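You operate a simulated robot arm through the tools that you are given. There is no shell and no other tool.

Carry out the task below with a simulated robot arm. There is one attempt and no reset: what you move stays moved.

## Task
Pull the stopper, empty the yellow and white pots, nest them in the orange bowl and plug the drain.
Fine: set the stopper on the basin tiles; tip the water on the slab, spilling little; yellow first, white inside it; no water is left standing.

Only the result counts: the job must be done as asked and must still hold three seconds after the hand-in. Knocking over, shifting, dropping, spilling or breaking anything else fails it. A push-on lid holds only when it is set on centred and level and pressed home; a screw cap is set on level and turned clockwise until tight.

## Robot
A 7-joint arm with a two-finger parallel gripper, fixed in place. Base frame: the origin is on the floor under the middle of its stand, x ahead of it, y to its left, z up; the work surface is at about z = 0.74. Lengths are in m, angles in degrees, forces in N, time in s.
With the tool pointing down near the work surface it reaches from about 0.44 to 0.92 m from the base axis. Its first joint turns from -143.0 to 143.0 degrees. Payload 3 kg.
The TCP is the grasp point between the finger pads, 0.03 m short of the fingertips. In the tool frame z runs along the fingers and y along their closing line. The gripper opens to 0.094 m. The fingers are 0.028 m wide and 0.01 m thick; the gripper's body (0.05 by 0.096 m) begins 0.055 m behind the TCP.
Orientation is told as [roll, pitch, yaw] about the base's x, y, z axes, in that order, counted from this pose: with the fingers straight down and closing along the base's y, the tool's x points along the base's -x, its y along +y and its z along -z.

## Interface
- The arm moves only by the tool play_rows. Its argument "series" is a list of rows, each a list of 7 numbers: the shift along the tool's x, y, z in cm, then the turn, a rotation vector about the tool's x, y, z in rad, then the gripper command, from -1 (fully open) to 1 (shut), values between in proportion. In form: [[tx, ty, tz, ax, ay, az, grip], ...]. A call has 1 to 20 rows; each row is the pose to reach, as a shift and turn from the pose commanded when the call began, along the tool's axes at that moment. Rows are played at 5 a second. More than 0.05 m and 8.6 degrees between two rows, or a gripper value outside its range, and nothing of the call is played. A pose out of reach is approached as far as the arm can. The call stops where the force on the tool passes 40 N (or 10 N more than at its start, if that is more) or the arm is blocked; 0.2 s more then pass. Each finger travels about 0.072 m/s and halts on what it meets, pressing with about 38 N; the grip force reading is that of the motor and also rises with nothing between the fingers. The clock runs only during rows and for 0.2 s after the last one: add rows that repeat a pose to give the fingers time. It gives the time, the measured TCP pose, the force on the tool (base axes), the opening and the grip force at its end, in the units of the frame above (readings bear some noise), with the torque about the TCP (base axes, N m) and any sound that the robot's microphone picked up.
- Cameras (640 x 400 px; columns grow to the right, rows downward): "scene" is fixed at [0.402, 0.6515, 1.3684]; the picture's right is [0.06, 1.00, 0.00], its down [0.93, -0.06, -0.36] and it looks along [-0.36, 0.02, -0.93] (base axes); focal length 214 px, centre (320, 200). "wrist" rides on the gripper at [0.076, 0.014, -0.102] in the tool frame; the picture's right is [-0.18, 0.98, 0.00], its down [-0.75, -0.14, -0.64] and it looks along [-0.63, -0.12, 0.77] (tool axes); focal length 243 px, centre (320, 200). There is no depth. A picture from a camera that has moved, and an enlarged one, comes with that camera's place and axes in the base frame and with its lens. The place of the scene camera against the robot may be out by one fixed shift of up to 0.025 m in any direction.
- get_image(camera): a new picture of that camera. The clock stands still meanwhile.
- enlarge(camera, box): a new picture of the part [left, top, right, bottom] of that camera's present view, enlarged. The clock stands still meanwhile.
- hand_in(): hands the job in; it is judged then, once.

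Nothing tells you positions but the pictures and the camera data. Unless the task says otherwise, let go and move clear before handing in.

The tools are called after "Emit:" as name(argument=value, ...) on one line, values as JSON. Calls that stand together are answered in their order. play_rows: Moves the arm, as the interface text tells. Its arguments: {"type":"object","properties":{"series":{"type":"array","items":{"type":"array","items":{"type":"number"}}}},"required":["series"]} The other tools are called the same way: get_image (camera) takes a picture; enlarge (camera, box) takes an enlarged picture of a part of a camera's view; hand_in () hands the job in.

At the start:

```text
time_s: 0.0
eef_pos: [0.4005, 0.512, 1.1448]
ee_rot: [0.0, 0.0, -0.1]
force: [-0.5, 0.3, -0.6]
moment: [-0.03, 0.01, 0.0]
opening: 0.0937
grip_force: 0.1
```

scene: 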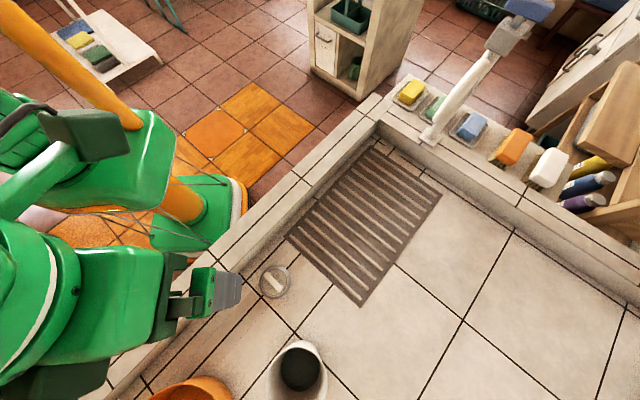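
wrist: 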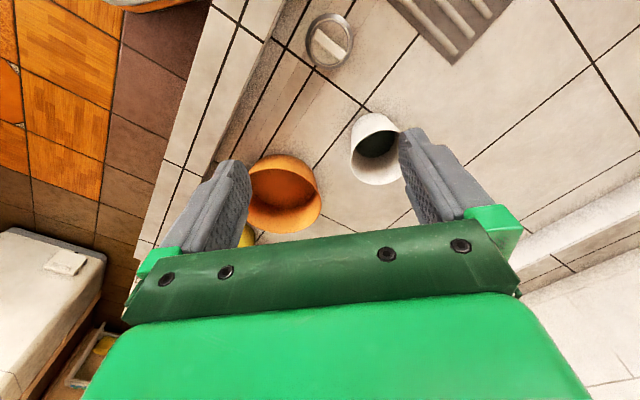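

I see a tiled basin with a slotted slab, a round stopper in the drain, a white pot, an orange bowl and a yellow pot mostly hidden by the gripper. I'll look closer before moving.

Emit:
enlarge(camera="wrist", box=[200, 0, 520, 250])

Emit:
enlarge(camera="scene", box=[140, 230, 380, 400])

Emit:
enlarge(camera="scene", box=[240, 60, 640, 310])

```text
1.60 times, centred on (360, 125) of wrist
camera zoom: at [0.3242, 0.5247, 1.2447], right [0.18, 0.98, 0.0], down [0.75, -0.14, 0.64], along [0.63, -0.12, -0.77], focal length 388 px, centre (256, 320)
```

zoom: 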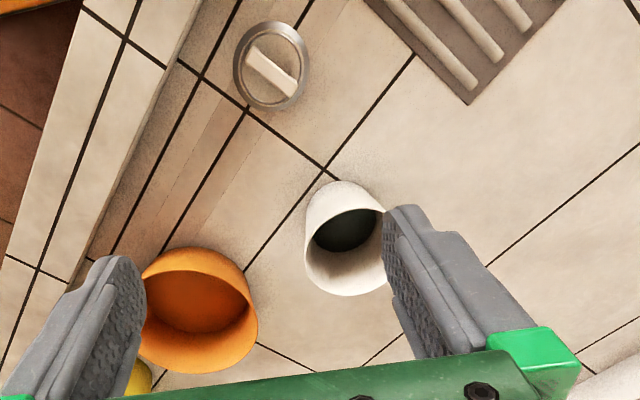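

```text
2.35 times, centred on (260, 315) of scene
camera zoom: at [0.402, 0.6515, 1.3684], right [0.06, 1.0, 0.0], down [0.93, -0.06, -0.36], along [-0.36, 0.02, -0.93], focal length 505 px, centre (461, -71)
```

zoom: 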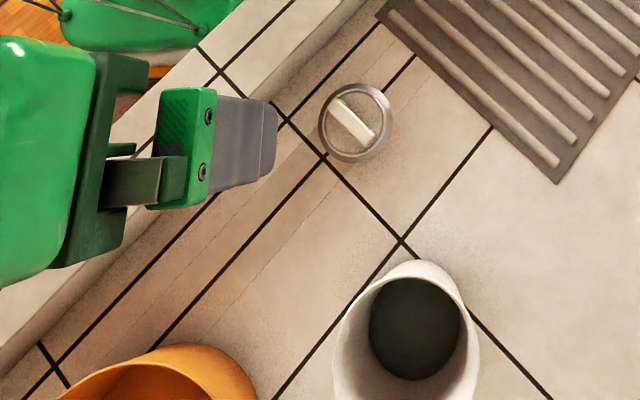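

```text
1.60 times, centred on (440, 185) of scene
camera zoom: at [0.402, 0.6515, 1.3684], right [0.06, 1.0, 0.0], down [0.93, -0.06, -0.36], along [-0.36, 0.02, -0.93], focal length 343 px, centre (128, 224)
```

zoom: 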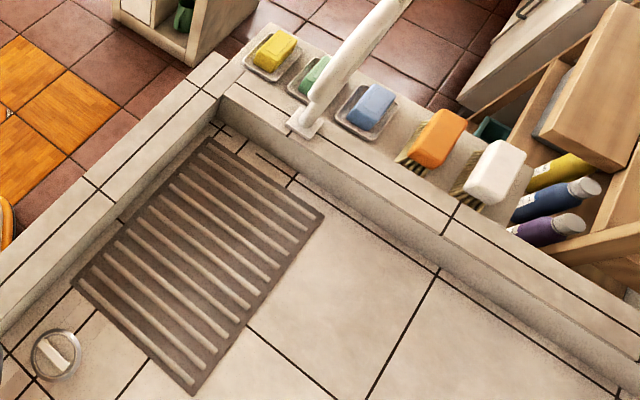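

The stopper sits near (0.385, 0.528), the white pot near (0.56, 0.59) and the orange bowl near (0.63, 0.38). The yellow pot is beyond the bowl and hidden, so I'll move the arm high up to view it.

Emit:
play_rows(series=[[-3, -3, 0, 0, 0, 0, -1], [-6, -6, 0, 0, 0, 0, -1], [-9, -9, 0, 0, 0, 0, -1], [-12, -12, 0, 0, 0, 0, -1], [-15, -15, 0, 0, 0, 0, -1], [-18, -18, 0, 0, 0, 0, -1], [-18, -20, 0, 0, 0, 0, -1]])

Emit:
get_image(camera="wrist")

Emit:
get_image(camera="scene")

```text
time_s: 1.6
eef_pos: [0.5799, 0.311, 1.1457]
ee_rot: [0.1, 0.0, 0.0]
force: [-0.2, 0.8, -0.8]
moment: [0.02, 0.05, 0.0]
opening: 0.0942
grip_force: 0.1
```

```text
taken
camera wrist: at [0.504, 0.3243, 1.246], right [0.18, 0.98, 0.0], down [0.75, -0.14, 0.64], along [0.63, -0.12, -0.77], focal length 243 px, centre (320, 200)
```

wrist: 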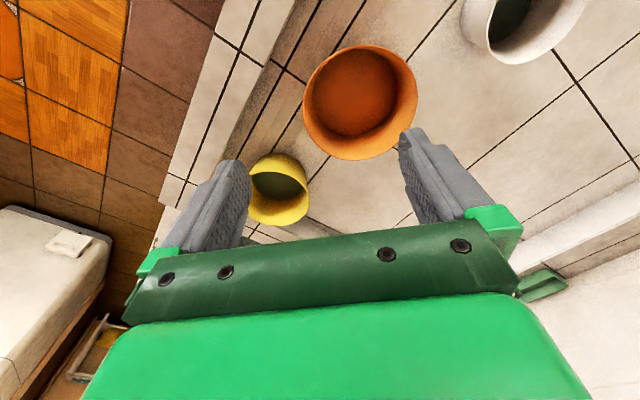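

```text
taken
```

scene: 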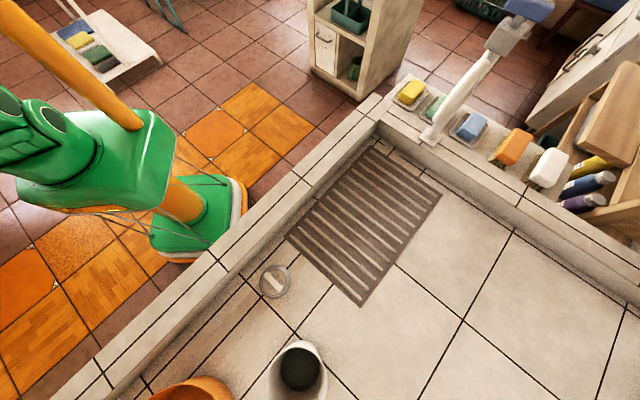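

The yellow pot is at roughly (0.80, 0.17) beyond the bowl, and all three vessels look wider than the gripper opens. I'll take closer, shifted views to fix their sizes and places.

Emit:
enlarge(camera="wrist", box=[200, 20, 460, 240])

Emit:
play_rows(series=[[-3, -3, 2, 0, 0, 0, -1], [-6, -6, 4, 0, 0, 0, -1], [-9, -9, 6, 0, 0, 0, -1], [-9, -12, 6, 0, 0, 0, -1], [-9, -14, 6, 0, 0, 0, -1]])

Emit:
get_image(camera="wrist")

Emit:
enlarge(camera="wrist", box=[200, 0, 520, 240])

```text
1.82 times, centred on (330, 130) of wrist
camera zoom: at [0.504, 0.3243, 1.246], right [0.18, 0.98, 0.0], down [0.75, -0.14, 0.64], along [0.63, -0.12, -0.77], focal length 441 px, centre (302, 327)
```

zoom: 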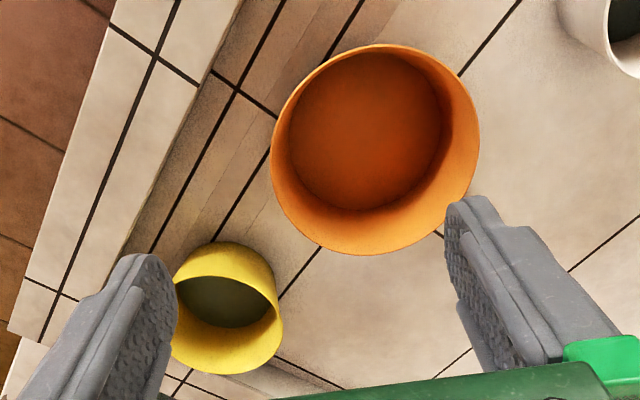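

```text
time_s: 2.8
eef_pos: [0.6725, 0.1718, 1.0836]
ee_rot: [0.0, 0.1, 0.0]
force: [0.4, 0.4, -0.7]
moment: [0.03, -0.03, 0.05]
opening: 0.094
grip_force: 0.1
```

```text
taken
camera wrist: at [0.5962, 0.1848, 1.185], right [0.18, 0.98, 0.0], down [0.75, -0.14, 0.64], along [0.63, -0.12, -0.77], focal length 243 px, centre (320, 200)
```

wrist: 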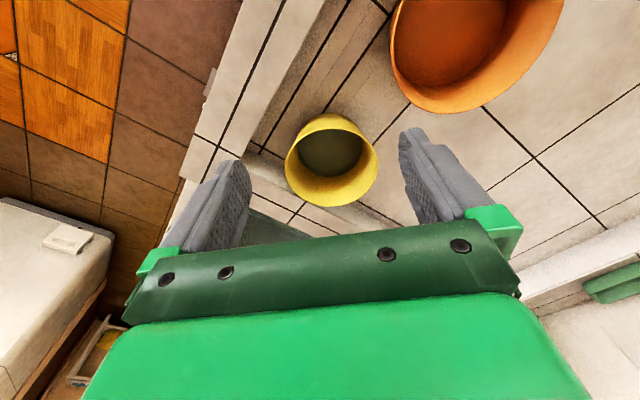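

```text
1.67 times, centred on (360, 120) of wrist
camera zoom: at [0.5962, 0.1848, 1.185], right [0.18, 0.98, 0.0], down [0.75, -0.14, 0.64], along [0.63, -0.12, -0.77], focal length 404 px, centre (253, 333)
```

zoom: 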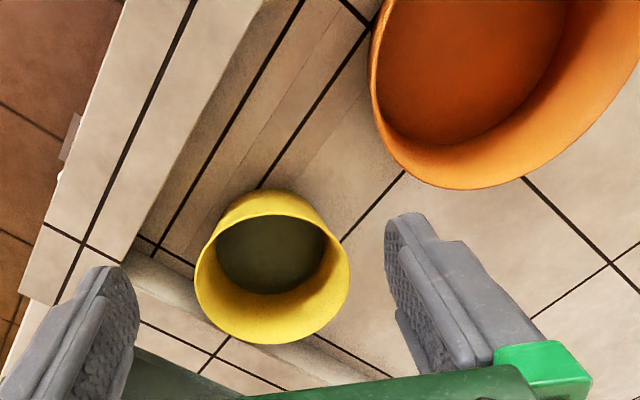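

I need better height and diameter data on the pots, so I'll take a view from another side before gripping anything.

Emit:
play_rows(series=[[2, -4, 0, 0, 0, 0, -1], [5, -8, 0, 0, 0, 0, -1], [8, -12, 0, 0, 0, 0, -1], [11, -15, 0, 0, 0, 0, -1], [13, -18, 0, 0, 0, 0, -1]])

Emit:
get_image(camera="wrist")

Emit:
enlarge(camera="wrist", box=[320, 20, 640, 240])

```text
time_s: 4.0
eef_pos: [0.5394, -0.0087, 1.0852]
ee_rot: [0.0, 0.1, -0.1]
force: [0.1, 0.7, -0.6]
moment: [-0.03, -0.01, 0.0]
opening: 0.0938
grip_force: 0.0
```

```text
taken
camera wrist: at [0.4634, 0.004, 1.1857], right [0.18, 0.98, 0.0], down [0.75, -0.14, 0.64], along [0.63, -0.12, -0.77], focal length 243 px, centre (320, 200)
```

wrist: 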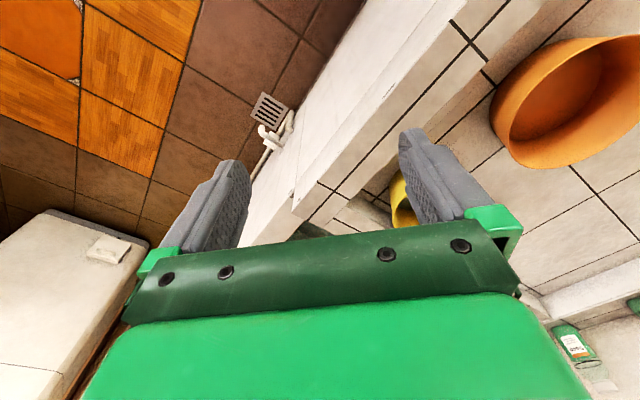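

```text
1.82 times, centred on (480, 130) of wrist
camera zoom: at [0.4634, 0.004, 1.1857], right [0.18, 0.98, 0.0], down [0.75, -0.14, 0.64], along [0.63, -0.12, -0.77], focal length 441 px, centre (29, 327)
```

zoom: 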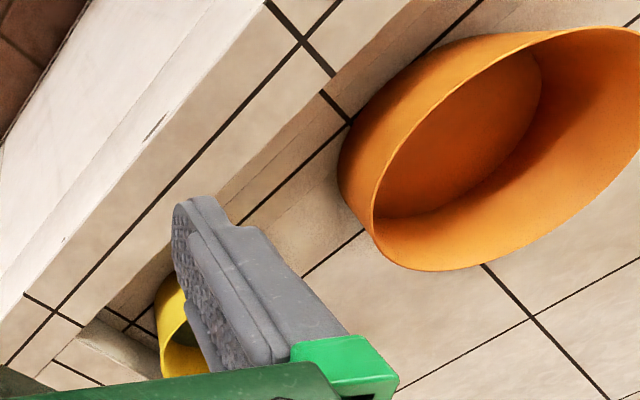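

The fingers hide the yellow pot from here. I'll go out over it for a near-overhead look.

Emit:
play_rows(series=[[-3, 2, 0, 0, 0, 0, -1], [-6, 4, 0, 0, 0, 0, -1], [-9, 6, 0, 0, 0, 0, -1], [-12, 8, 0, 0, 0, 0, -1], [-15, 10, 0, 0, 0, 0, -1], [-18, 12, 0, 0, 0, 0, -1], [-21, 14, 0, 0, 0, 0, -1], [-24, 17, 0, 0, 0, 0, -1]])

Emit:
get_image(camera="wrist")

Emit:
enlarge(camera="wrist", box=[180, 0, 500, 200])

```text
time_s: 5.8
eef_pos: [0.782, 0.1651, 1.0879]
ee_rot: [0.0, 0.0, 0.1]
force: [-0.1, 0.3, -0.1]
moment: [0.02, -0.01, 0.01]
opening: 0.0939
grip_force: 0.2
```

```text
taken
camera wrist: at [0.7057, 0.1783, 1.1888], right [0.18, 0.98, 0.0], down [0.75, -0.14, 0.64], along [0.63, -0.12, -0.77], focal length 243 px, centre (320, 200)
```

wrist: 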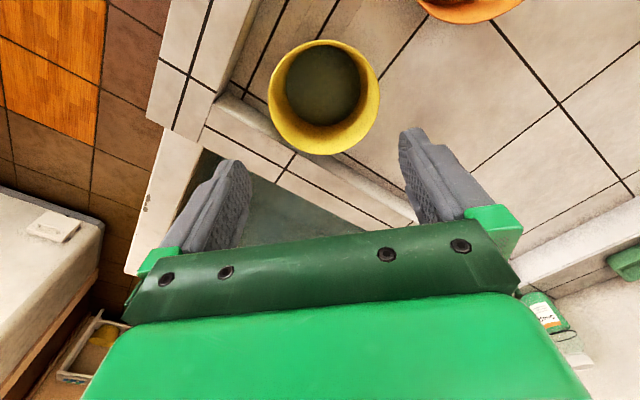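

```text
2.00 times, centred on (340, 100) of wrist
camera zoom: at [0.7057, 0.1783, 1.1888], right [0.18, 0.98, 0.0], down [0.75, -0.14, 0.64], along [0.63, -0.12, -0.77], focal length 485 px, centre (280, 400)
```

zoom: 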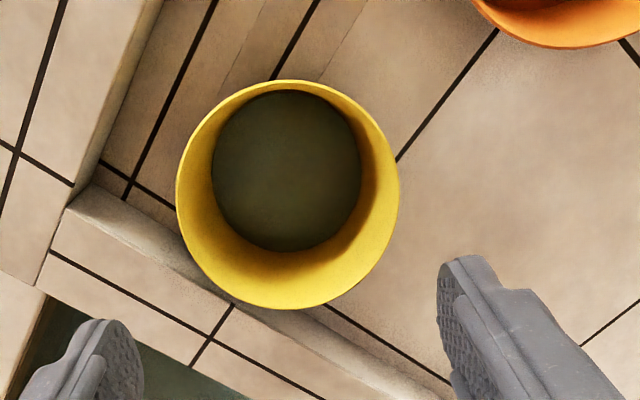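

The yellow pot's rim centre comes out near (0.810, 0.163) at z ≈ 0.845, about 15 cm across. The bowl is near (0.648, 0.37), about 19 cm across. Next I go to the stopper, turning the fingers 45° to fit across its handle bar.

Emit:
play_rows(series=[[2.8, 2.6, 0.6, 0, 0, -0.056, -1], [5.6, 5.2, 1.2, 0, 0, -0.112, -1], [8.4, 7.8, 1.8, 0, 0, -0.168, -1], [11.2, 10.4, 2.4, 0, 0, -0.224, -1], [14, 13, 3.0, 0, 0, -0.28, -1], [16.8, 15.6, 3.6, 0, 0, -0.336, -1], [19.6, 18.2, 4.2, 0, 0, -0.392, -1], [22.4, 20.8, 4.8, 0, 0, -0.448, -1], [25.2, 23.4, 5.4, 0, 0, -0.504, -1], [28, 26, 6, 0, 0, -0.56, -1], [30.8, 28.6, 6.6, 0, 0, -0.616, -1], [33.6, 31.2, 7.2, 0, 0, -0.672, -1], [36.4, 33.6, 8, 0, 0, -0.728, -1], [39, 36, 8.8, 0, 0, -0.785, -1]])

Emit:
get_image(camera="wrist")

Emit:
enlarge(camera="wrist", box=[220, 60, 420, 220])

Emit:
get_image(camera="scene")

```text
time_s: 8.8
eef_pos: [0.3859, 0.5227, 0.9939]
ee_rot: [0.0, 0.2, 45.0]
force: [-0.4, 0.2, 0.3]
moment: [-0.03, 0.0, 0.01]
opening: 0.0939
grip_force: 0.0
```

```text
taken
camera wrist: at [0.322, 0.4773, 1.0939], right [-0.57, 0.82, 0.0], down [0.63, 0.43, 0.64], along [0.53, 0.36, -0.77], focal length 243 px, centre (320, 200)
```

wrist: 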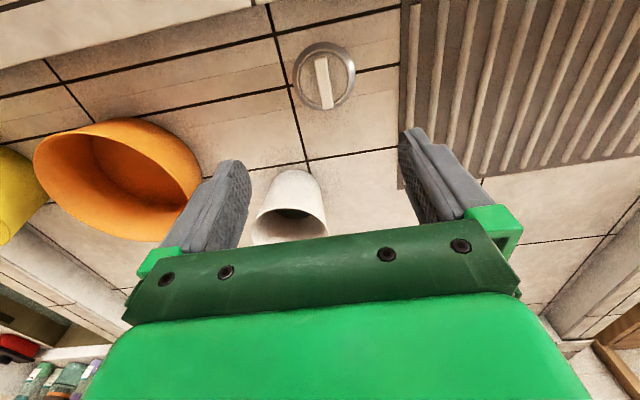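

```text
2.50 times, centred on (320, 140) of wrist
camera zoom: at [0.322, 0.4773, 1.0939], right [-0.57, 0.82, 0.0], down [0.63, 0.43, 0.64], along [0.53, 0.36, -0.77], focal length 606 px, centre (320, 350)
```

zoom: 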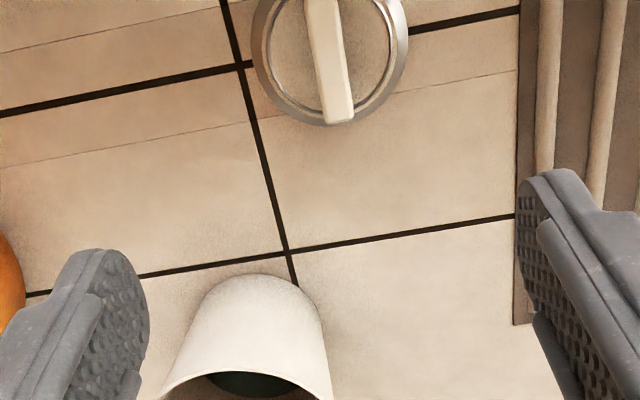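

```text
taken
```

scene: 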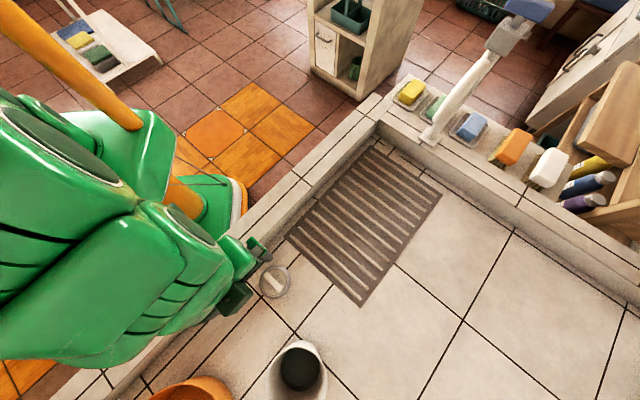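

The stopper's bar is centred near (0.389, 0.528), running at about 47°, right under the gripper. I'll come down to about 11 cm above it and look again.

Emit:
play_rows(series=[[-0.3, 0.1, 3, 0, 0, 0, -1], [-0.5, 0.15, 6, 0, 0, 0, -1], [-0.5, 0.15, 9, 0, 0, 0, -1], [-0.5, 0.15, 12, 0, 0, 0, -1], [-0.5, 0.15, 13.4, 0, 0, 0, -1]])

Emit:
get_image(camera="wrist")

Emit:
enlarge(camera="wrist", box=[220, 60, 420, 220])

Emit:
enlarge(camera="scene", box=[220, 230, 340, 330])

```text
time_s: 10.0
eef_pos: [0.392, 0.525, 0.8591]
ee_rot: [0.0, -0.1, 45.1]
force: [-0.5, 0.6, -0.5]
moment: [0.0, 0.0, 0.01]
opening: 0.094
grip_force: 0.2
```

```text
taken
camera wrist: at [0.3279, 0.4813, 0.961], right [-0.56, 0.83, 0.0], down [0.63, 0.43, 0.64], along [0.53, 0.36, -0.77], focal length 243 px, centre (320, 200)
```

wrist: 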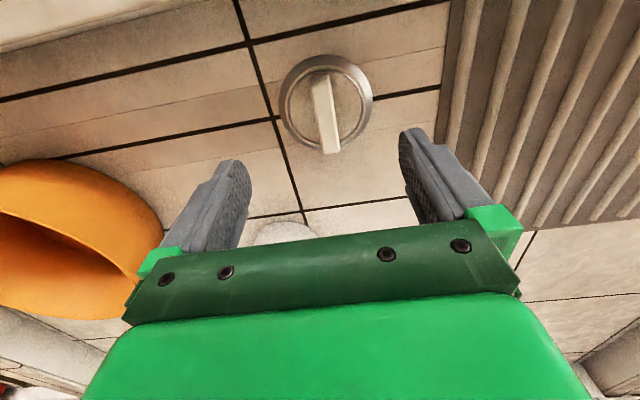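

```text
2.50 times, centred on (320, 140) of wrist
camera zoom: at [0.3279, 0.4813, 0.961], right [-0.56, 0.83, 0.0], down [0.63, 0.43, 0.64], along [0.53, 0.36, -0.77], focal length 606 px, centre (320, 350)
```

zoom: 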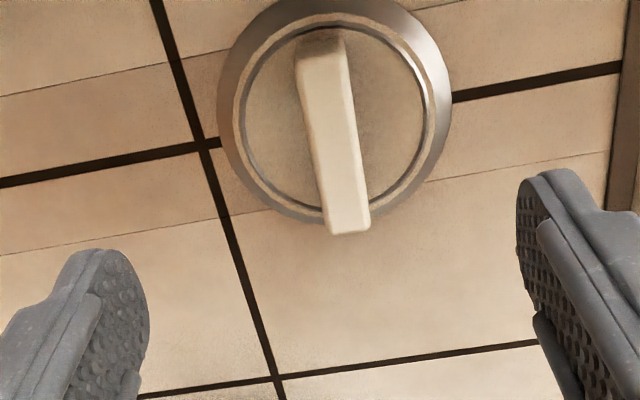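

```text
4.00 times, centred on (280, 280) of scene
camera zoom: at [0.402, 0.6515, 1.3684], right [0.06, 1.0, 0.0], down [0.93, -0.06, -0.36], along [-0.36, 0.02, -0.93], focal length 858 px, centre (480, -120)
```

zoom: 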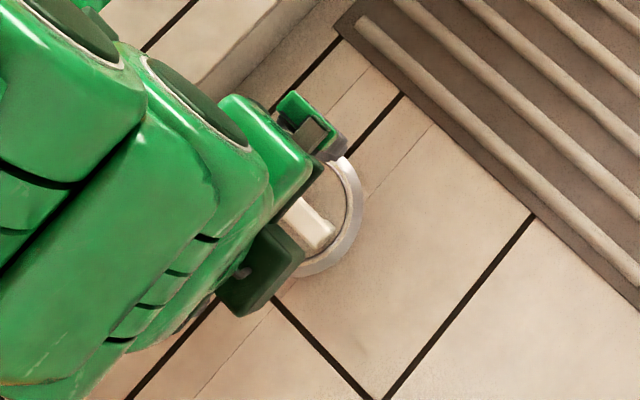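

The bar's top is at about z = 0.766 with its centre near (0.387, 0.528), and the floor is near 0.738. I'll lower the open fingers astride the bar and stop with the tips about 8 mm above the floor.

Emit:
play_rows(series=[[0.1, 0.2, 2.5, 0, 0, 0, -1], [0.1, 0.4, 5, 0, 0, 0, -1], [0.1, 0.4, 6.5, 0, 0, 0, -1], [0.1, 0.4, 7.5, 0, 0, 0, -1], [0.1, 0.4, 8.2, 0, 0, 0, -1], [0.1, 0.4, 8.2, 0, 0, 0, -1]])

Emit:
get_image(camera="wrist")

Emit:
enlarge(camera="wrist", box=[220, 60, 460, 240])

```text
time_s: 11.4
eef_pos: [0.3901, 0.5292, 0.7784]
ee_rot: [0.0, 0.0, 45.1]
force: [-0.2, 0.0, -0.5]
moment: [-0.05, 0.02, -0.01]
opening: 0.0942
grip_force: 0.0
```

```text
taken
camera wrist: at [0.3259, 0.4836, 0.8792], right [-0.56, 0.83, 0.0], down [0.63, 0.43, 0.64], along [0.53, 0.36, -0.77], focal length 243 px, centre (320, 200)
```

wrist: 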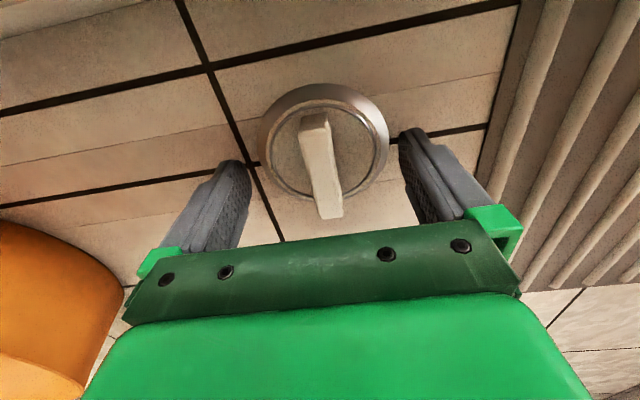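

```text
2.22 times, centred on (340, 150) of wrist
camera zoom: at [0.3259, 0.4836, 0.8792], right [-0.56, 0.83, 0.0], down [0.63, 0.43, 0.64], along [0.53, 0.36, -0.77], focal length 539 px, centre (276, 311)
```

zoom: 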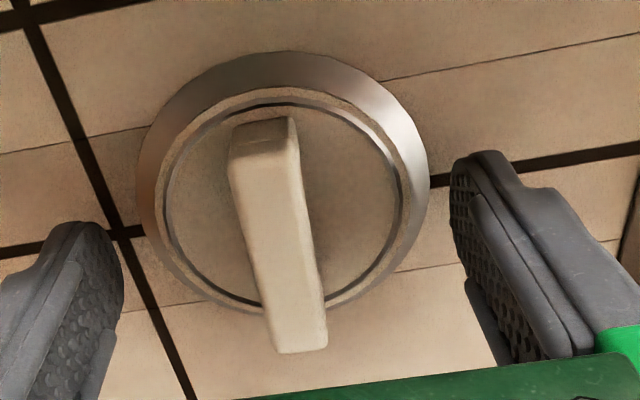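

The fingers straddle the bar evenly and the tips are clear of the ring. I'll close on it.

Emit:
play_rows(series=[[0, 0, 0.1, 0, 0, 0, 0], [0, 0, 0.2, 0, 0, 0, 0.5], [0, 0, 0.2, 0, 0, 0, 1], [0, 0, 0.2, 0, 0, 0, 1], [0, 0, 0.2, 0, 0, 0, 1], [0, 0, 0.2, 0, 0, 0, 1], [0, 0, 0.2, 0, 0, 0, 1]])

Emit:
enlarge(camera="wrist", box=[220, 60, 460, 240])

```text
time_s: 13.0
eef_pos: [0.3894, 0.5288, 0.7775]
ee_rot: [0.0, 0.1, 44.9]
force: [-4.8, 4.0, 8.9]
moment: [0.07, 0.07, 0.03]
opening: 0.0149
grip_force: 37.9
```

```text
2.22 times, centred on (340, 150) of wrist
camera zoom: at [0.325, 0.4842, 0.8783], right [-0.56, 0.83, 0.0], down [0.63, 0.43, 0.64], along [0.53, 0.36, -0.77], focal length 539 px, centre (276, 311)
```

zoom: 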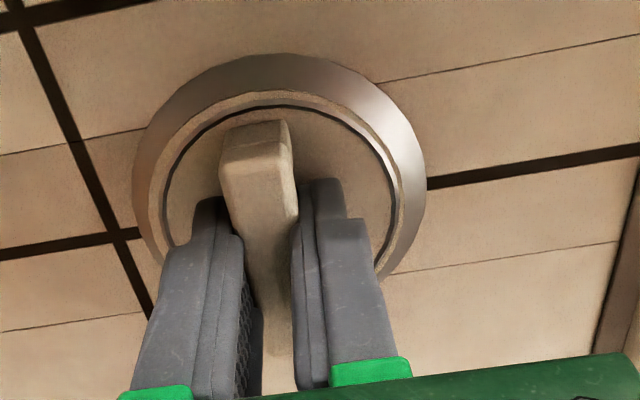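

The bar is gripped at 1.5 cm. I'll lift straight up slowly and watch the force.

Emit:
play_rows(series=[[0, 0, -0.3, 0, 0, 0, 1], [0, 0, -0.8, 0, 0, 0, 1], [0, 0, -1.5, 0, 0, 0, 1], [0, 0, -2.5, 0, 0, 0, 1], [0, 0, -4, 0, 0, 0, 1], [0, 0, -6, 0, 0, 0, 1]])

Emit:
get_image(camera="wrist")

Emit:
get_image(camera="scene")

```text
time_s: 14.4
eef_pos: [0.3877, 0.5273, 0.8371]
ee_rot: [0.0, 0.2, 45.1]
force: [-1.1, 0.2, -0.3]
moment: [-0.01, -0.04, 0.01]
opening: 0.0147
grip_force: 38.4
```

```text
taken
camera wrist: at [0.325, 0.4824, 0.9381], right [-0.56, 0.83, 0.0], down [0.63, 0.43, 0.64], along [0.53, 0.36, -0.77], focal length 243 px, centre (320, 200)
```

wrist: 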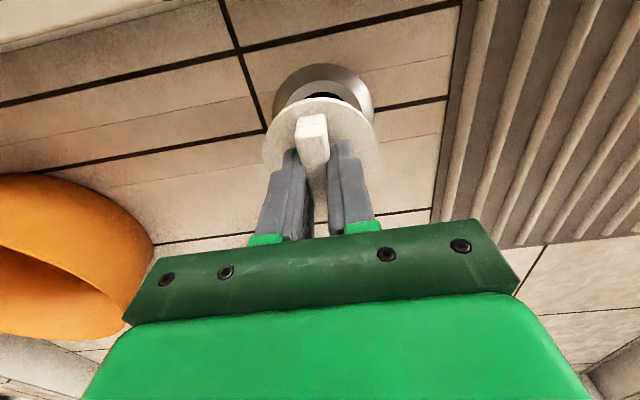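

```text
taken
```

scene: 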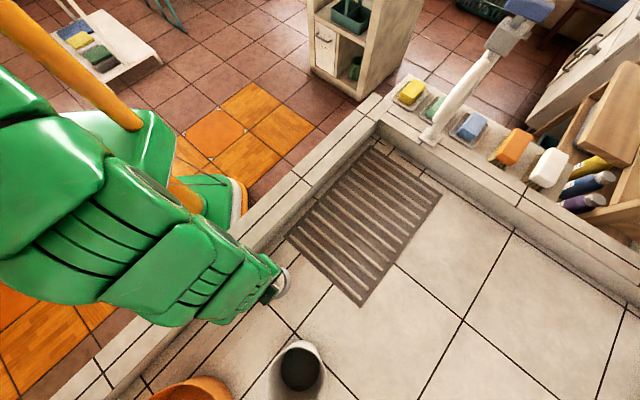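

The stopper is out and hangs level. I'll carry it to open tile near (0.495, 0.46), between the drain and the bowl and away from the slab's run-off.

Emit:
play_rows(series=[[-0.5, -2, -1, 0, 0, 0, 1], [-1.0, -4.5, -1, 0, 0, 0, 1], [-1.5, -7, -1, 0, 0, 0, 1], [-2.1, -9.5, -1, 0, 0, 0, 1], [-2.8, -12.3, -1, 0, 0, 0, 1], [-2.8, -12.3, -1, 0, 0, 0, 1]])

Emit:
get_image(camera="wrist")

Emit:
get_image(camera="scene")

```text
time_s: 15.8
eef_pos: [0.496, 0.4619, 0.8488]
ee_rot: [0.0, 0.0, 45.0]
force: [-0.5, 0.7, -1.0]
moment: [0.04, -0.01, 0.02]
opening: 0.0149
grip_force: 38.0
```

```text
taken
camera wrist: at [0.4322, 0.4164, 0.9497], right [-0.56, 0.83, 0.0], down [0.63, 0.43, 0.64], along [0.53, 0.36, -0.77], focal length 243 px, centre (320, 200)
```

wrist: 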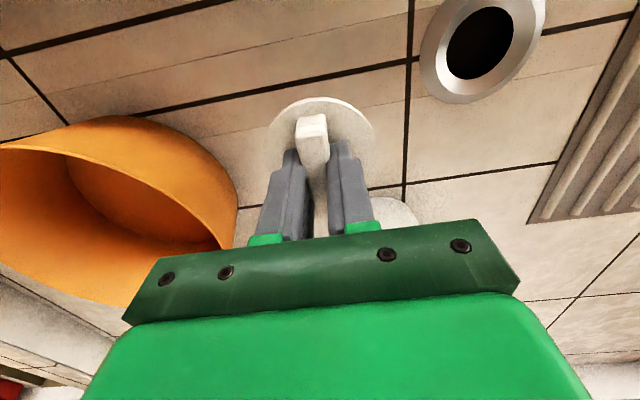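

```text
taken
```

scene: 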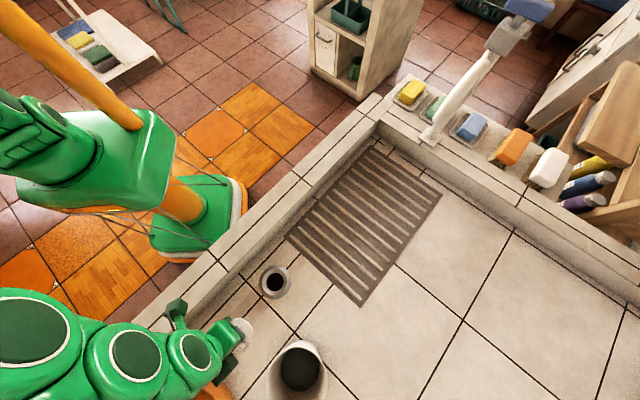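

The drain hole is open now. The stopper hangs over clear tile, so I'll lower it in small steps until it touches.

Emit:
play_rows(series=[[0, 0, 1, 0, 0, 0, 1], [0, 0, 2, 0, 0, 0, 1], [0, 0, 3, 0, 0, 0, 1], [0, 0, 3.5, 0, 0, 0, 1], [0, 0, 3.5, 0, 0, 0, 1]])

Emit:
get_image(camera="wrist")

Emit:
enlarge(camera="scene", box=[160, 280, 320, 400])

```text
time_s: 17.0
eef_pos: [0.4951, 0.4614, 0.8127]
ee_rot: [0.1, 0.1, 45.0]
force: [-0.2, -0.1, -0.2]
moment: [0.03, 0.01, 0.03]
opening: 0.0148
grip_force: 38.4
```

```text
taken
camera wrist: at [0.4316, 0.4164, 0.9132], right [-0.56, 0.83, 0.0], down [0.63, 0.43, 0.64], along [0.53, 0.36, -0.77], focal length 243 px, centre (320, 200)
```

wrist: 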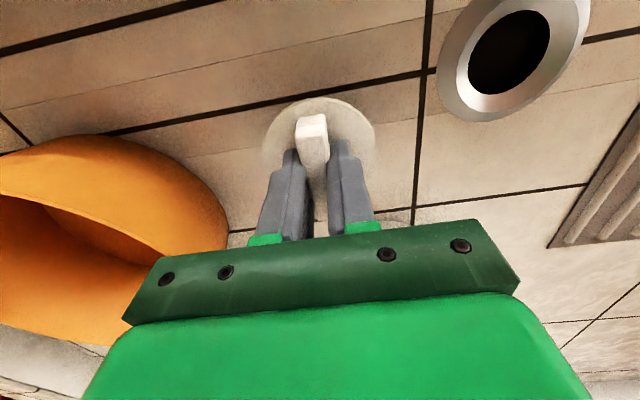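

```text
3.33 times, centred on (240, 340) of scene
camera zoom: at [0.402, 0.6515, 1.3684], right [0.06, 1.0, 0.0], down [0.93, -0.06, -0.36], along [-0.36, 0.02, -0.93], focal length 715 px, centre (587, -267)
```

zoom: 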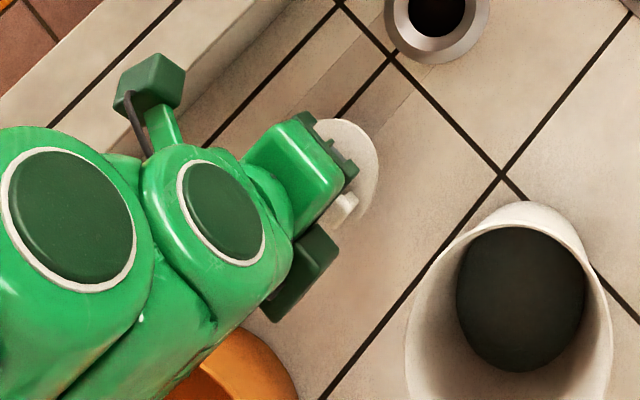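

Still no contact at TCP z = 0.813. I'll keep lowering.

Emit:
play_rows(series=[[0, 0, 0.5, 0, 0, 0, 1], [0, 0, 1.0, 0, 0, 0, 1], [0, 0, 1.0, 0, 0, 0, 1]])

Emit:
enlarge(camera="wrist", box=[220, 60, 460, 240])

```text
time_s: 17.8
eef_pos: [0.4957, 0.4611, 0.8033]
ee_rot: [0.1, 0.0, 45.0]
force: [-0.6, 1.6, 0.0]
moment: [-0.02, -0.02, 0.0]
opening: 0.0149
grip_force: 37.5
```

```text
2.22 times, centred on (340, 150) of wrist
camera zoom: at [0.4316, 0.4162, 0.9039], right [-0.56, 0.83, 0.0], down [0.63, 0.43, 0.64], along [0.53, 0.36, -0.77], focal length 539 px, centre (276, 311)
```

zoom: 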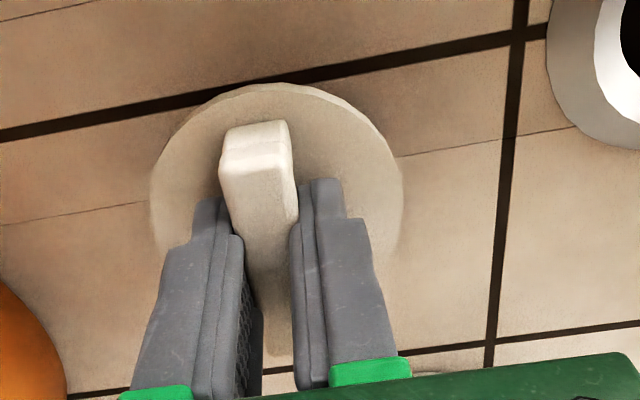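

Emit:
play_rows(series=[[0, 0, 0.4, 0, 0, 0, 1], [0, 0, 0.8, 0, 0, 0, 1], [0, 0, 0.8, 0, 0, 0, 1]])

```text
time_s: 18.6
eef_pos: [0.496, 0.4598, 0.7942]
ee_rot: [0.0, 0.0, 45.0]
force: [-0.5, -0.2, -1.7]
moment: [0.02, -0.03, 0.0]
opening: 0.0146
grip_force: 38.0
```

No contact yet at TCP z = 0.794, so I'll go on in finer steps.

Emit:
play_rows(series=[[0, 0, 0.3, 0, 0, 0, 1], [0, 0, 0.5, 0, 0, 0, 1], [0, 0, 0.5, 0, 0, 0, 1]])

Emit:
enlarge(camera="wrist", box=[220, 60, 460, 240])

```text
time_s: 19.4
eef_pos: [0.4956, 0.4597, 0.7888]
ee_rot: [0.0, 0.1, 45.0]
force: [0.2, -0.5, -1.0]
moment: [-0.02, 0.0, 0.0]
opening: 0.015
grip_force: 38.1
```

```text
2.22 times, centred on (340, 150) of wrist
camera zoom: at [0.432, 0.4157, 0.8909], right [-0.56, 0.83, 0.0], down [0.63, 0.43, 0.64], along [0.53, 0.36, -0.77], focal length 539 px, centre (276, 311)
```

zoom: 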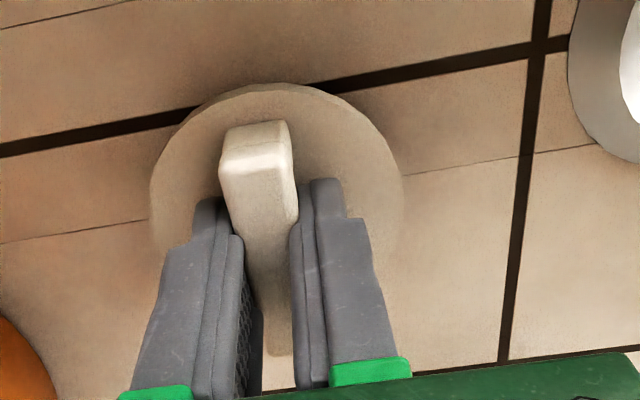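

Emit:
play_rows(series=[[0, 0, 0.2, 0, 0, 0, 1], [0, 0, 0.4, 0, 0, 0, 1], [0, 0, 0.4, 0, 0, 0, 1]])

```text
time_s: 20.4
eef_pos: [0.4952, 0.4613, 0.7876]
ee_rot: [0.0, 0.0, 45.1]
force: [-5.2, -5.9, 14.6]
moment: [-0.23, 0.26, 0.03]
opening: 0.015
grip_force: 37.8
stopped in row 3: the force on the tool passed its limit at 42 N (the readings are from after the stop); the commanded pose is now the measured one
```

The stopper touched down at TCP z ≈ 0.788. I'll open the fingers part way and rise straight up.

Emit:
play_rows(series=[[0, 0, 0, 0, 0, 0, 0.5], [0, 0, 0, 0, 0, 0, 0.2], [0, 0, 0, 0, 0, 0, 0.1], [0, 0, -0.5, 0, 0, 0, 0.1], [0, 0, -2, 0, 0, 0, 0.1], [0, 0, -4.5, 0, 0, 0, 0], [0, 0, -8, 0, 0, 0, -0.5], [0, 0, -12, 0, 0, 0, -1]])

Emit:
get_image(camera="wrist")

Emit:
get_image(camera="scene")

```text
time_s: 22.2
eef_pos: [0.4959, 0.4612, 0.9081]
ee_rot: [0.0, 0.0, 45.0]
force: [-0.8, -0.2, 0.0]
moment: [0.0, 0.0, 0.04]
opening: 0.094
grip_force: 0.1
```

```text
taken
camera wrist: at [0.4317, 0.4157, 1.0087], right [-0.56, 0.83, 0.0], down [0.63, 0.43, 0.64], along [0.53, 0.36, -0.77], focal length 243 px, centre (320, 200)
```

wrist: 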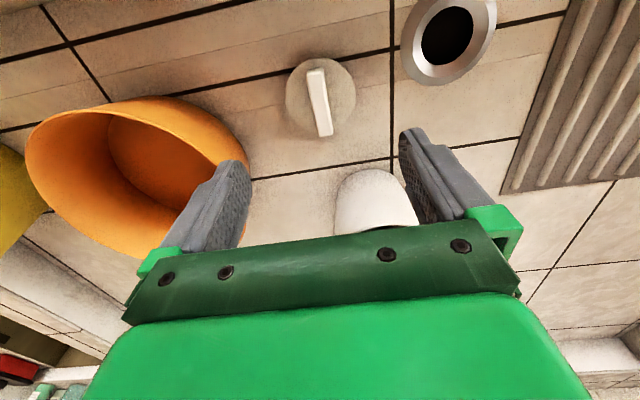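

```text
taken
```

scene: 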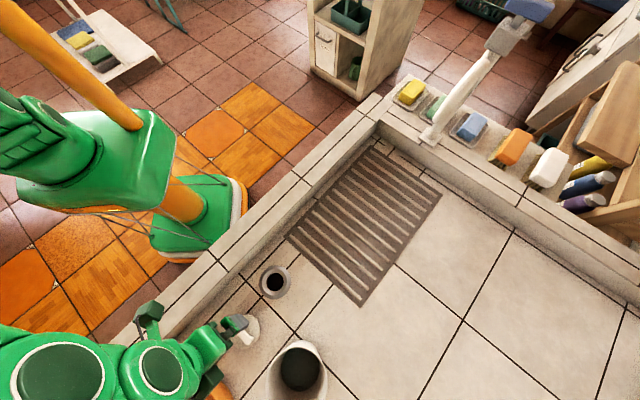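

The stopper stands upright on the tiles and the drain is open. Now I'll rise and look at the white pot and the slab from above.

Emit:
play_rows(series=[[0, 0, -4, 0, 0, 0, -1], [0, 0, -8, 0, 0, 0, -1], [-2, 0.6, -12, 0, 0, 0, -1], [-4.5, 1.2, -15, 0, 0, 0, -1], [-7.5, 2.2, -17, 0, 0, 0, -1], [-10.8, 3.2, -17, 0, 0, 0, -1], [-10.8, 3.2, -17, 0, 0, 0, -1]])

Emit:
get_image(camera="wrist")

Emit:
enlarge(camera="wrist", box=[220, 0, 480, 200])

Emit:
enlarge(camera="scene", box=[200, 300, 360, 400])

```text
time_s: 23.8
eef_pos: [0.5525, 0.5589, 1.0787]
ee_rot: [0.0, 0.0, 45.0]
force: [-0.1, 0.3, -0.3]
moment: [0.0, 0.02, 0.04]
opening: 0.0939
grip_force: 0.1
```

```text
taken
camera wrist: at [0.488, 0.5136, 1.1789], right [-0.56, 0.83, 0.0], down [0.63, 0.43, 0.64], along [0.53, 0.36, -0.77], focal length 243 px, centre (320, 200)
```

wrist: 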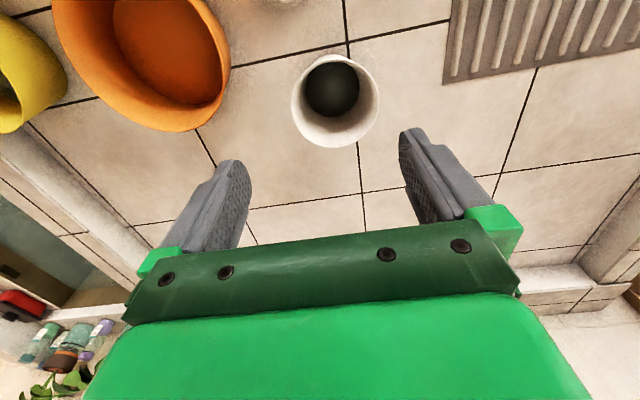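

```text
2.00 times, centred on (350, 100) of wrist
camera zoom: at [0.488, 0.5136, 1.1789], right [-0.56, 0.83, 0.0], down [0.63, 0.43, 0.64], along [0.53, 0.36, -0.77], focal length 485 px, centre (260, 400)
```

zoom: 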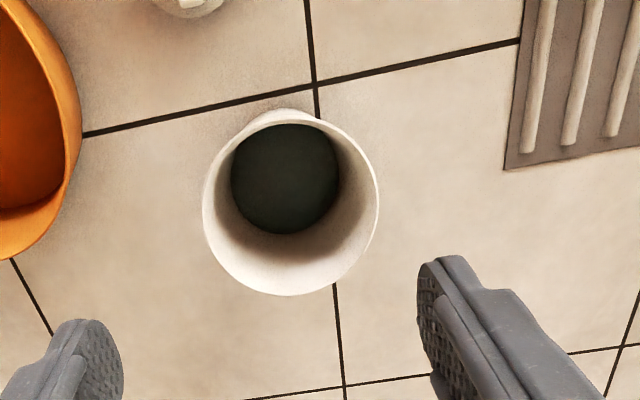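

```text
4.00 times, centred on (280, 350) of scene
camera zoom: at [0.402, 0.6515, 1.3684], right [0.06, 1.0, 0.0], down [0.93, -0.06, -0.36], along [-0.36, 0.02, -0.93], focal length 858 px, centre (480, -400)
```

zoom: 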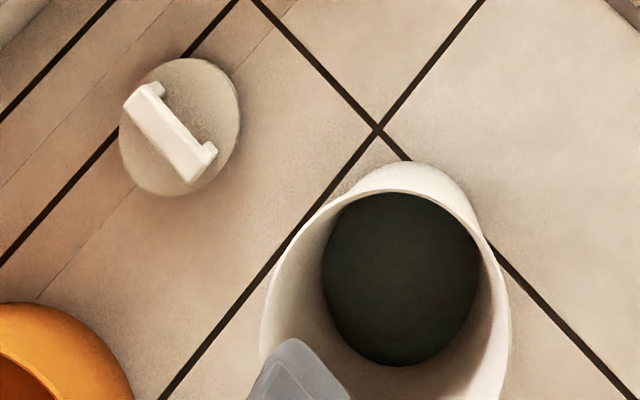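

White pot: rim centre about (0.566, 0.590) at z ≈ 0.845, 12 cm across. Both pots taper, so I plan to grip each by its left wall with the tool leaned to match, then tip it by turning the tool from pointing down to pointing outward. I'll rehearse that pose empty over the slab first.

Emit:
play_rows(series=[[0.6, 3.7, 0, 0, 0, -0.04, -1], [1.2, 7.4, 0, 0, 0, -0.08, -1], [1.7, 11.1, 0, 0, 0, -0.12, -1], [2.3, 14.9, 0, 0, 0, -0.16, -1], [2.9, 18.6, 0, 0, 0, -0.2, -1], [3.4, 22.4, 0, 0, 0, -0.24, -1], [4.0, 26.1, 0, 0, 0, -0.28, -1], [4.6, 29.8, 0, 0, 0, -0.32, -1], [5.2, 33.6, 0, 0, 0, -0.36, -1], [5.7, 37.3, 0, 0, 0, -0.4, -1], [6.3, 41, 0, 0, 0, -0.44, -1], [6.9, 44.8, 1.5, 0, 0, -0.48, -1], [7.46, 48.5, 3, 0, 0, -0.518, -1], [7.46, 48.5, 3, 0, 0, -0.518, -1]])

Emit:
get_image(camera="wrist")

Emit:
get_image(camera="scene")

```text
time_s: 26.8
eef_pos: [0.152, 0.8205, 1.0321]
ee_rot: [0.0, -0.2, 74.6]
force: [-0.6, 0.1, -0.4]
moment: [0.01, -0.02, 0.02]
opening: 0.094
grip_force: 0.0
out of reach, approached as far as the arm can: row 11, 12, 13, 14
```

```text
taken
camera wrist: at [0.1187, 0.7493, 1.1329], right [-0.9, 0.44, 0.0], down [0.33, 0.69, 0.64], along [0.28, 0.58, -0.77], focal length 243 px, centre (320, 200)
```

wrist: 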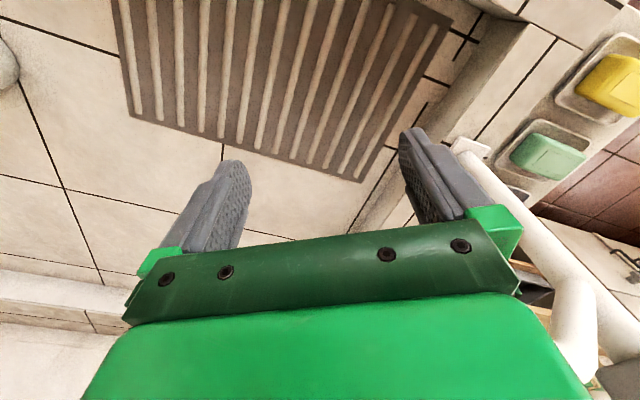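

```text
taken
```

scene: 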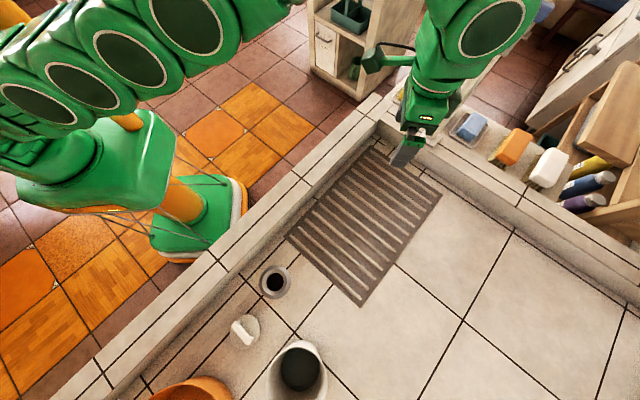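

The slab corners check out at about (0.465, 0.75), (0.17, 1.04), (-0.025, 0.845) and (0.27, 0.56). I'll lower a bit and rehearse the lean, then the outward tip, with the gripper empty.

Emit:
play_rows(series=[[0.5, -0.5, 2, 0, 0, 0, -1], [1, -1, 4, 0.06, 0, 0, -1], [1.5, -1.5, 6, 0.12, 0, 0, -1], [2, -2, 7.5, 0.18, 0, 0, -1], [2, -2, 8.2, 0.244, 0, 0, -1], [2, -2, 8.2, 0.244, 0, 0, -1]])

```text
time_s: 28.2
eef_pos: [0.1686, 0.7973, 0.9498]
ee_rot: [-14.1, 0.1, 74.7]
force: [-0.1, -0.8, 0.5]
moment: [-0.04, -0.03, 0.02]
opening: 0.0942
grip_force: 0.1
```

The lean works. Now I'll rehearse tipping outward about the horizontal axis, in 0.12 rad steps.

Emit:
play_rows(series=[[0, 0, 0, 0, -0.116, 0.029, -1], [0, 0, 0, 0, -0.233, 0.058, -1], [0, 0, 0, 0, -0.349, 0.087, -1], [0, 0, 0, 0, -0.466, 0.116, -1], [0, 0, 0, 0, -0.582, 0.145, -1], [0, 0, 0, 0, -0.698, 0.174, -1], [0, 0, 0, 0, -0.815, 0.203, -1], [0, 0, 0, 0, -0.931, 0.232, -1]])

Emit:
get_image(camera="scene")

Emit:
get_image(camera="wrist")

```text
time_s: 30.0
eef_pos: [0.1773, 0.7973, 0.9444]
ee_rot: [-13.3, -54.9, 73.4]
force: [0.3, 0.5, 0.1]
moment: [-0.01, -0.03, -0.01]
opening: 0.094
grip_force: 0.1
```

```text
taken
```

scene: 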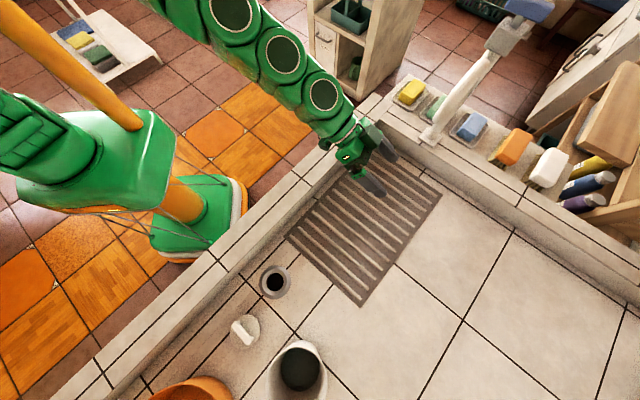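

```text
taken
camera wrist: at [0.1068, 0.6901, 0.9365], right [-0.83, 0.55, 0.02], down [-0.04, -0.1, 0.99], along [0.55, 0.83, 0.1], focal length 243 px, centre (320, 200)
```

wrist: 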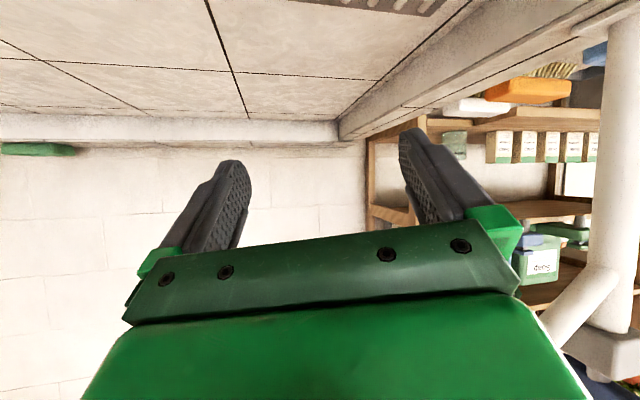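

55° of tip is reached with no trouble, so I'll carry the rehearsal on to just past 90°.

Emit:
play_rows(series=[[0, 0, 0, 0, -0.116, 0.029, -1], [0, 0, 0, 0, -0.233, 0.058, -1], [0, 0, 0, 0, -0.349, 0.087, -1], [0, 0, 0, 0, -0.466, 0.116, -1], [0, 0, 0, 0, -0.582, 0.145, -1], [0, 0, 0, 0, -0.63, 0.157, -1], [0, 0, 0, 0, -0.63, 0.157, -1]])

Emit:
get_image(camera="scene")

```text
time_s: 31.6
eef_pos: [0.1528, 0.8378, 0.9458]
ee_rot: [171.6, -87.8, -111.3]
force: [-0.6, 0.3, 0.1]
moment: [-0.01, 0.01, 0.03]
opening: 0.0939
grip_force: 0.1
out of reach, approached as far as the arm can: row 1, 2, 3, 4, 5, 6, 7
```

```text
taken
```

scene: 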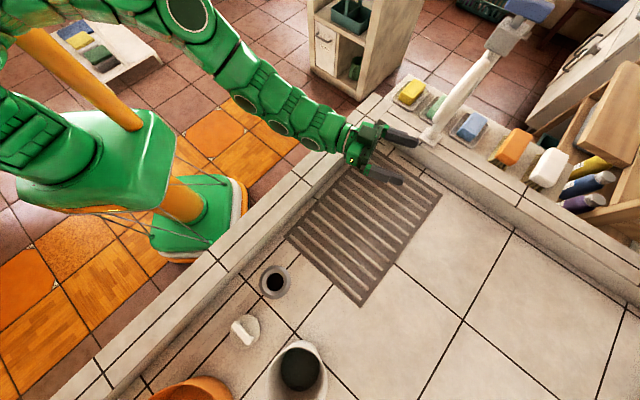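

The full tip is reachable with the TCP near r = 0.85, which puts the pot's lip over the slab's middle. I'll go back upright and then travel to the yellow pot.

Emit:
play_rows(series=[[-1, 0, 0, 0, 0.136, -0.034, -1], [-2, 0, 0, 0, 0.272, -0.068, -1], [-3, 0, -0.5, 0, 0.407, -0.102, -1], [-4, 0, -1, 0, 0.543, -0.136, -1], [-5, 0, -1.5, 0, 0.679, -0.169, -1], [-6, 0, -2, 0, 0.815, -0.203, -1], [-7, 0, -2.5, 0, 0.95, -0.237, -1], [-8, 0, -3, 0, 1.086, -0.271, -1], [-8.5, 0, -3.5, 0, 1.222, -0.305, -1], [-9, 0, -4, 0, 1.358, -0.339, -1], [-9.5, 0, -4.5, 0, 1.494, -0.373, -1], [-9.5, 0, -5, 0, 1.513, -0.377, -1]])

```text
time_s: 34.2
eef_pos: [0.1304, 0.7906, 1.0377]
ee_rot: [-14.1, -2.8, 74.7]
force: [-0.3, -0.3, -0.2]
moment: [-0.01, -0.01, 0.01]
opening: 0.0938
grip_force: 0.0
```

The arm is upright again with its 14° lean. Now I'll swing across to just above the yellow pot's left wall.

Emit:
play_rows(series=[[1.86, -3.78, 1.06, 0, 0.0134, 0.0536, -1], [3.73, -7.55, 2.12, 0, 0.0267, 0.1072, -1], [5.59, -11.33, 3.17, 0, 0.04, 0.1608, -1], [7.45, -15.11, 4.23, 0, 0.0534, 0.2144, -1], [9.31, -18.89, 5.29, 0, 0.0668, 0.268, -1], [11.18, -22.66, 6.35, 0, 0.0801, 0.3216, -1], [13.04, -26.44, 7.41, 0, 0.0935, 0.3752, -1], [14.9, -30.22, 8.46, 0, 0.1068, 0.4288, -1], [16.76, -33.99, 9.52, 0, 0.1202, 0.4824, -1], [18.63, -37.77, 10.58, 0, 0.1335, 0.536, -1], [20.49, -41.55, 11.64, 0, 0.1469, 0.5896, -1], [22.35, -45.32, 12.7, 0, 0.1602, 0.6432, -1], [24.21, -49.1, 13.75, 0, 0.1736, 0.6968, -1], [26.08, -52.88, 14.81, 0, 0.1869, 0.7504, -1], [27.94, -56.66, 15.87, 0, 0.2003, 0.804, -1], [29.8, -60.43, 16.93, 0, 0.2136, 0.8576, -1], [31.66, -64.21, 17.99, 0, 0.227, 0.9112, -1], [33.53, -67.99, 19.04, 0, 0.2403, 0.9648, -1], [35.39, -71.76, 20.1, 0, 0.2537, 1.0184, -1], [37.25, -75.54, 21.16, 0, 0.267, 1.072, -1]])

Emit:
get_image(camera="wrist")

Emit:
get_image(camera="scene")

```text
time_s: 38.4
eef_pos: [0.788, 0.2251, 0.9971]
ee_rot: [-11.4, -1.3, 11.3]
force: [-0.3, 1.0, 0.3]
moment: [-0.02, -0.01, -0.04]
opening: 0.094
grip_force: 0.0
```

```text
taken
camera wrist: at [0.7038, 0.2417, 1.0907], right [0.0, 0.98, -0.19], down [0.73, 0.13, 0.67], along [0.69, -0.14, -0.71], focal length 243 px, centre (320, 200)
```

wrist: 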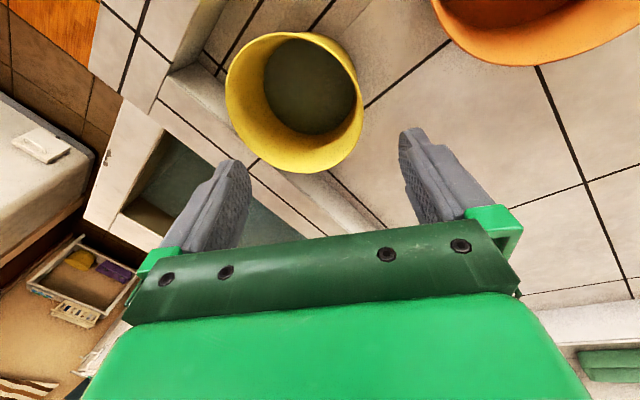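

```text
taken
```

scene: 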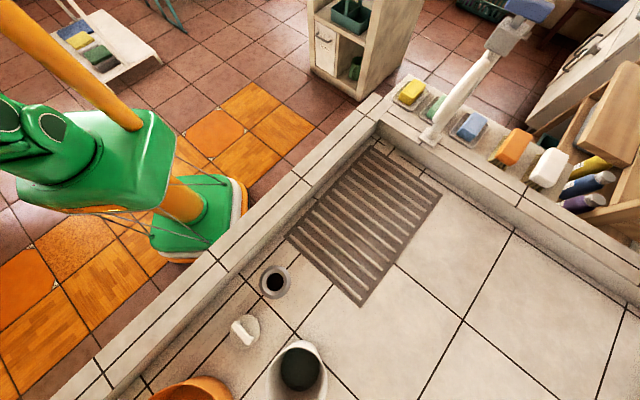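

I'm above the yellow pot's left wall with about 11° of lean. I'll enlarge to fix its rim and wall slope before lowering.

Emit:
enlarge(camera="wrist", box=[200, 0, 440, 180])

```text
2.22 times, centred on (320, 90) of wrist
camera zoom: at [0.7038, 0.2417, 1.0907], right [0.0, 0.98, -0.19], down [0.73, 0.13, 0.67], along [0.69, -0.14, -0.71], focal length 539 px, centre (320, 444)
```

zoom: 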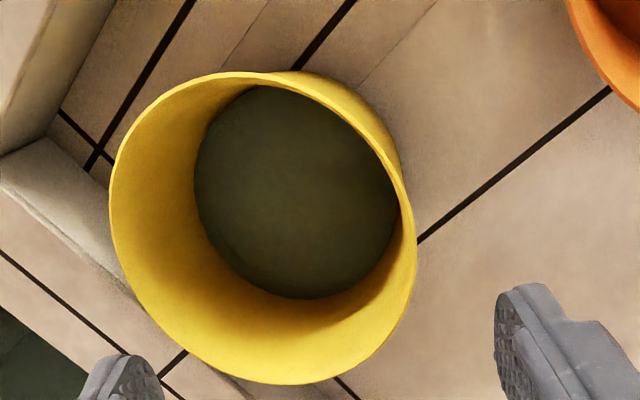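

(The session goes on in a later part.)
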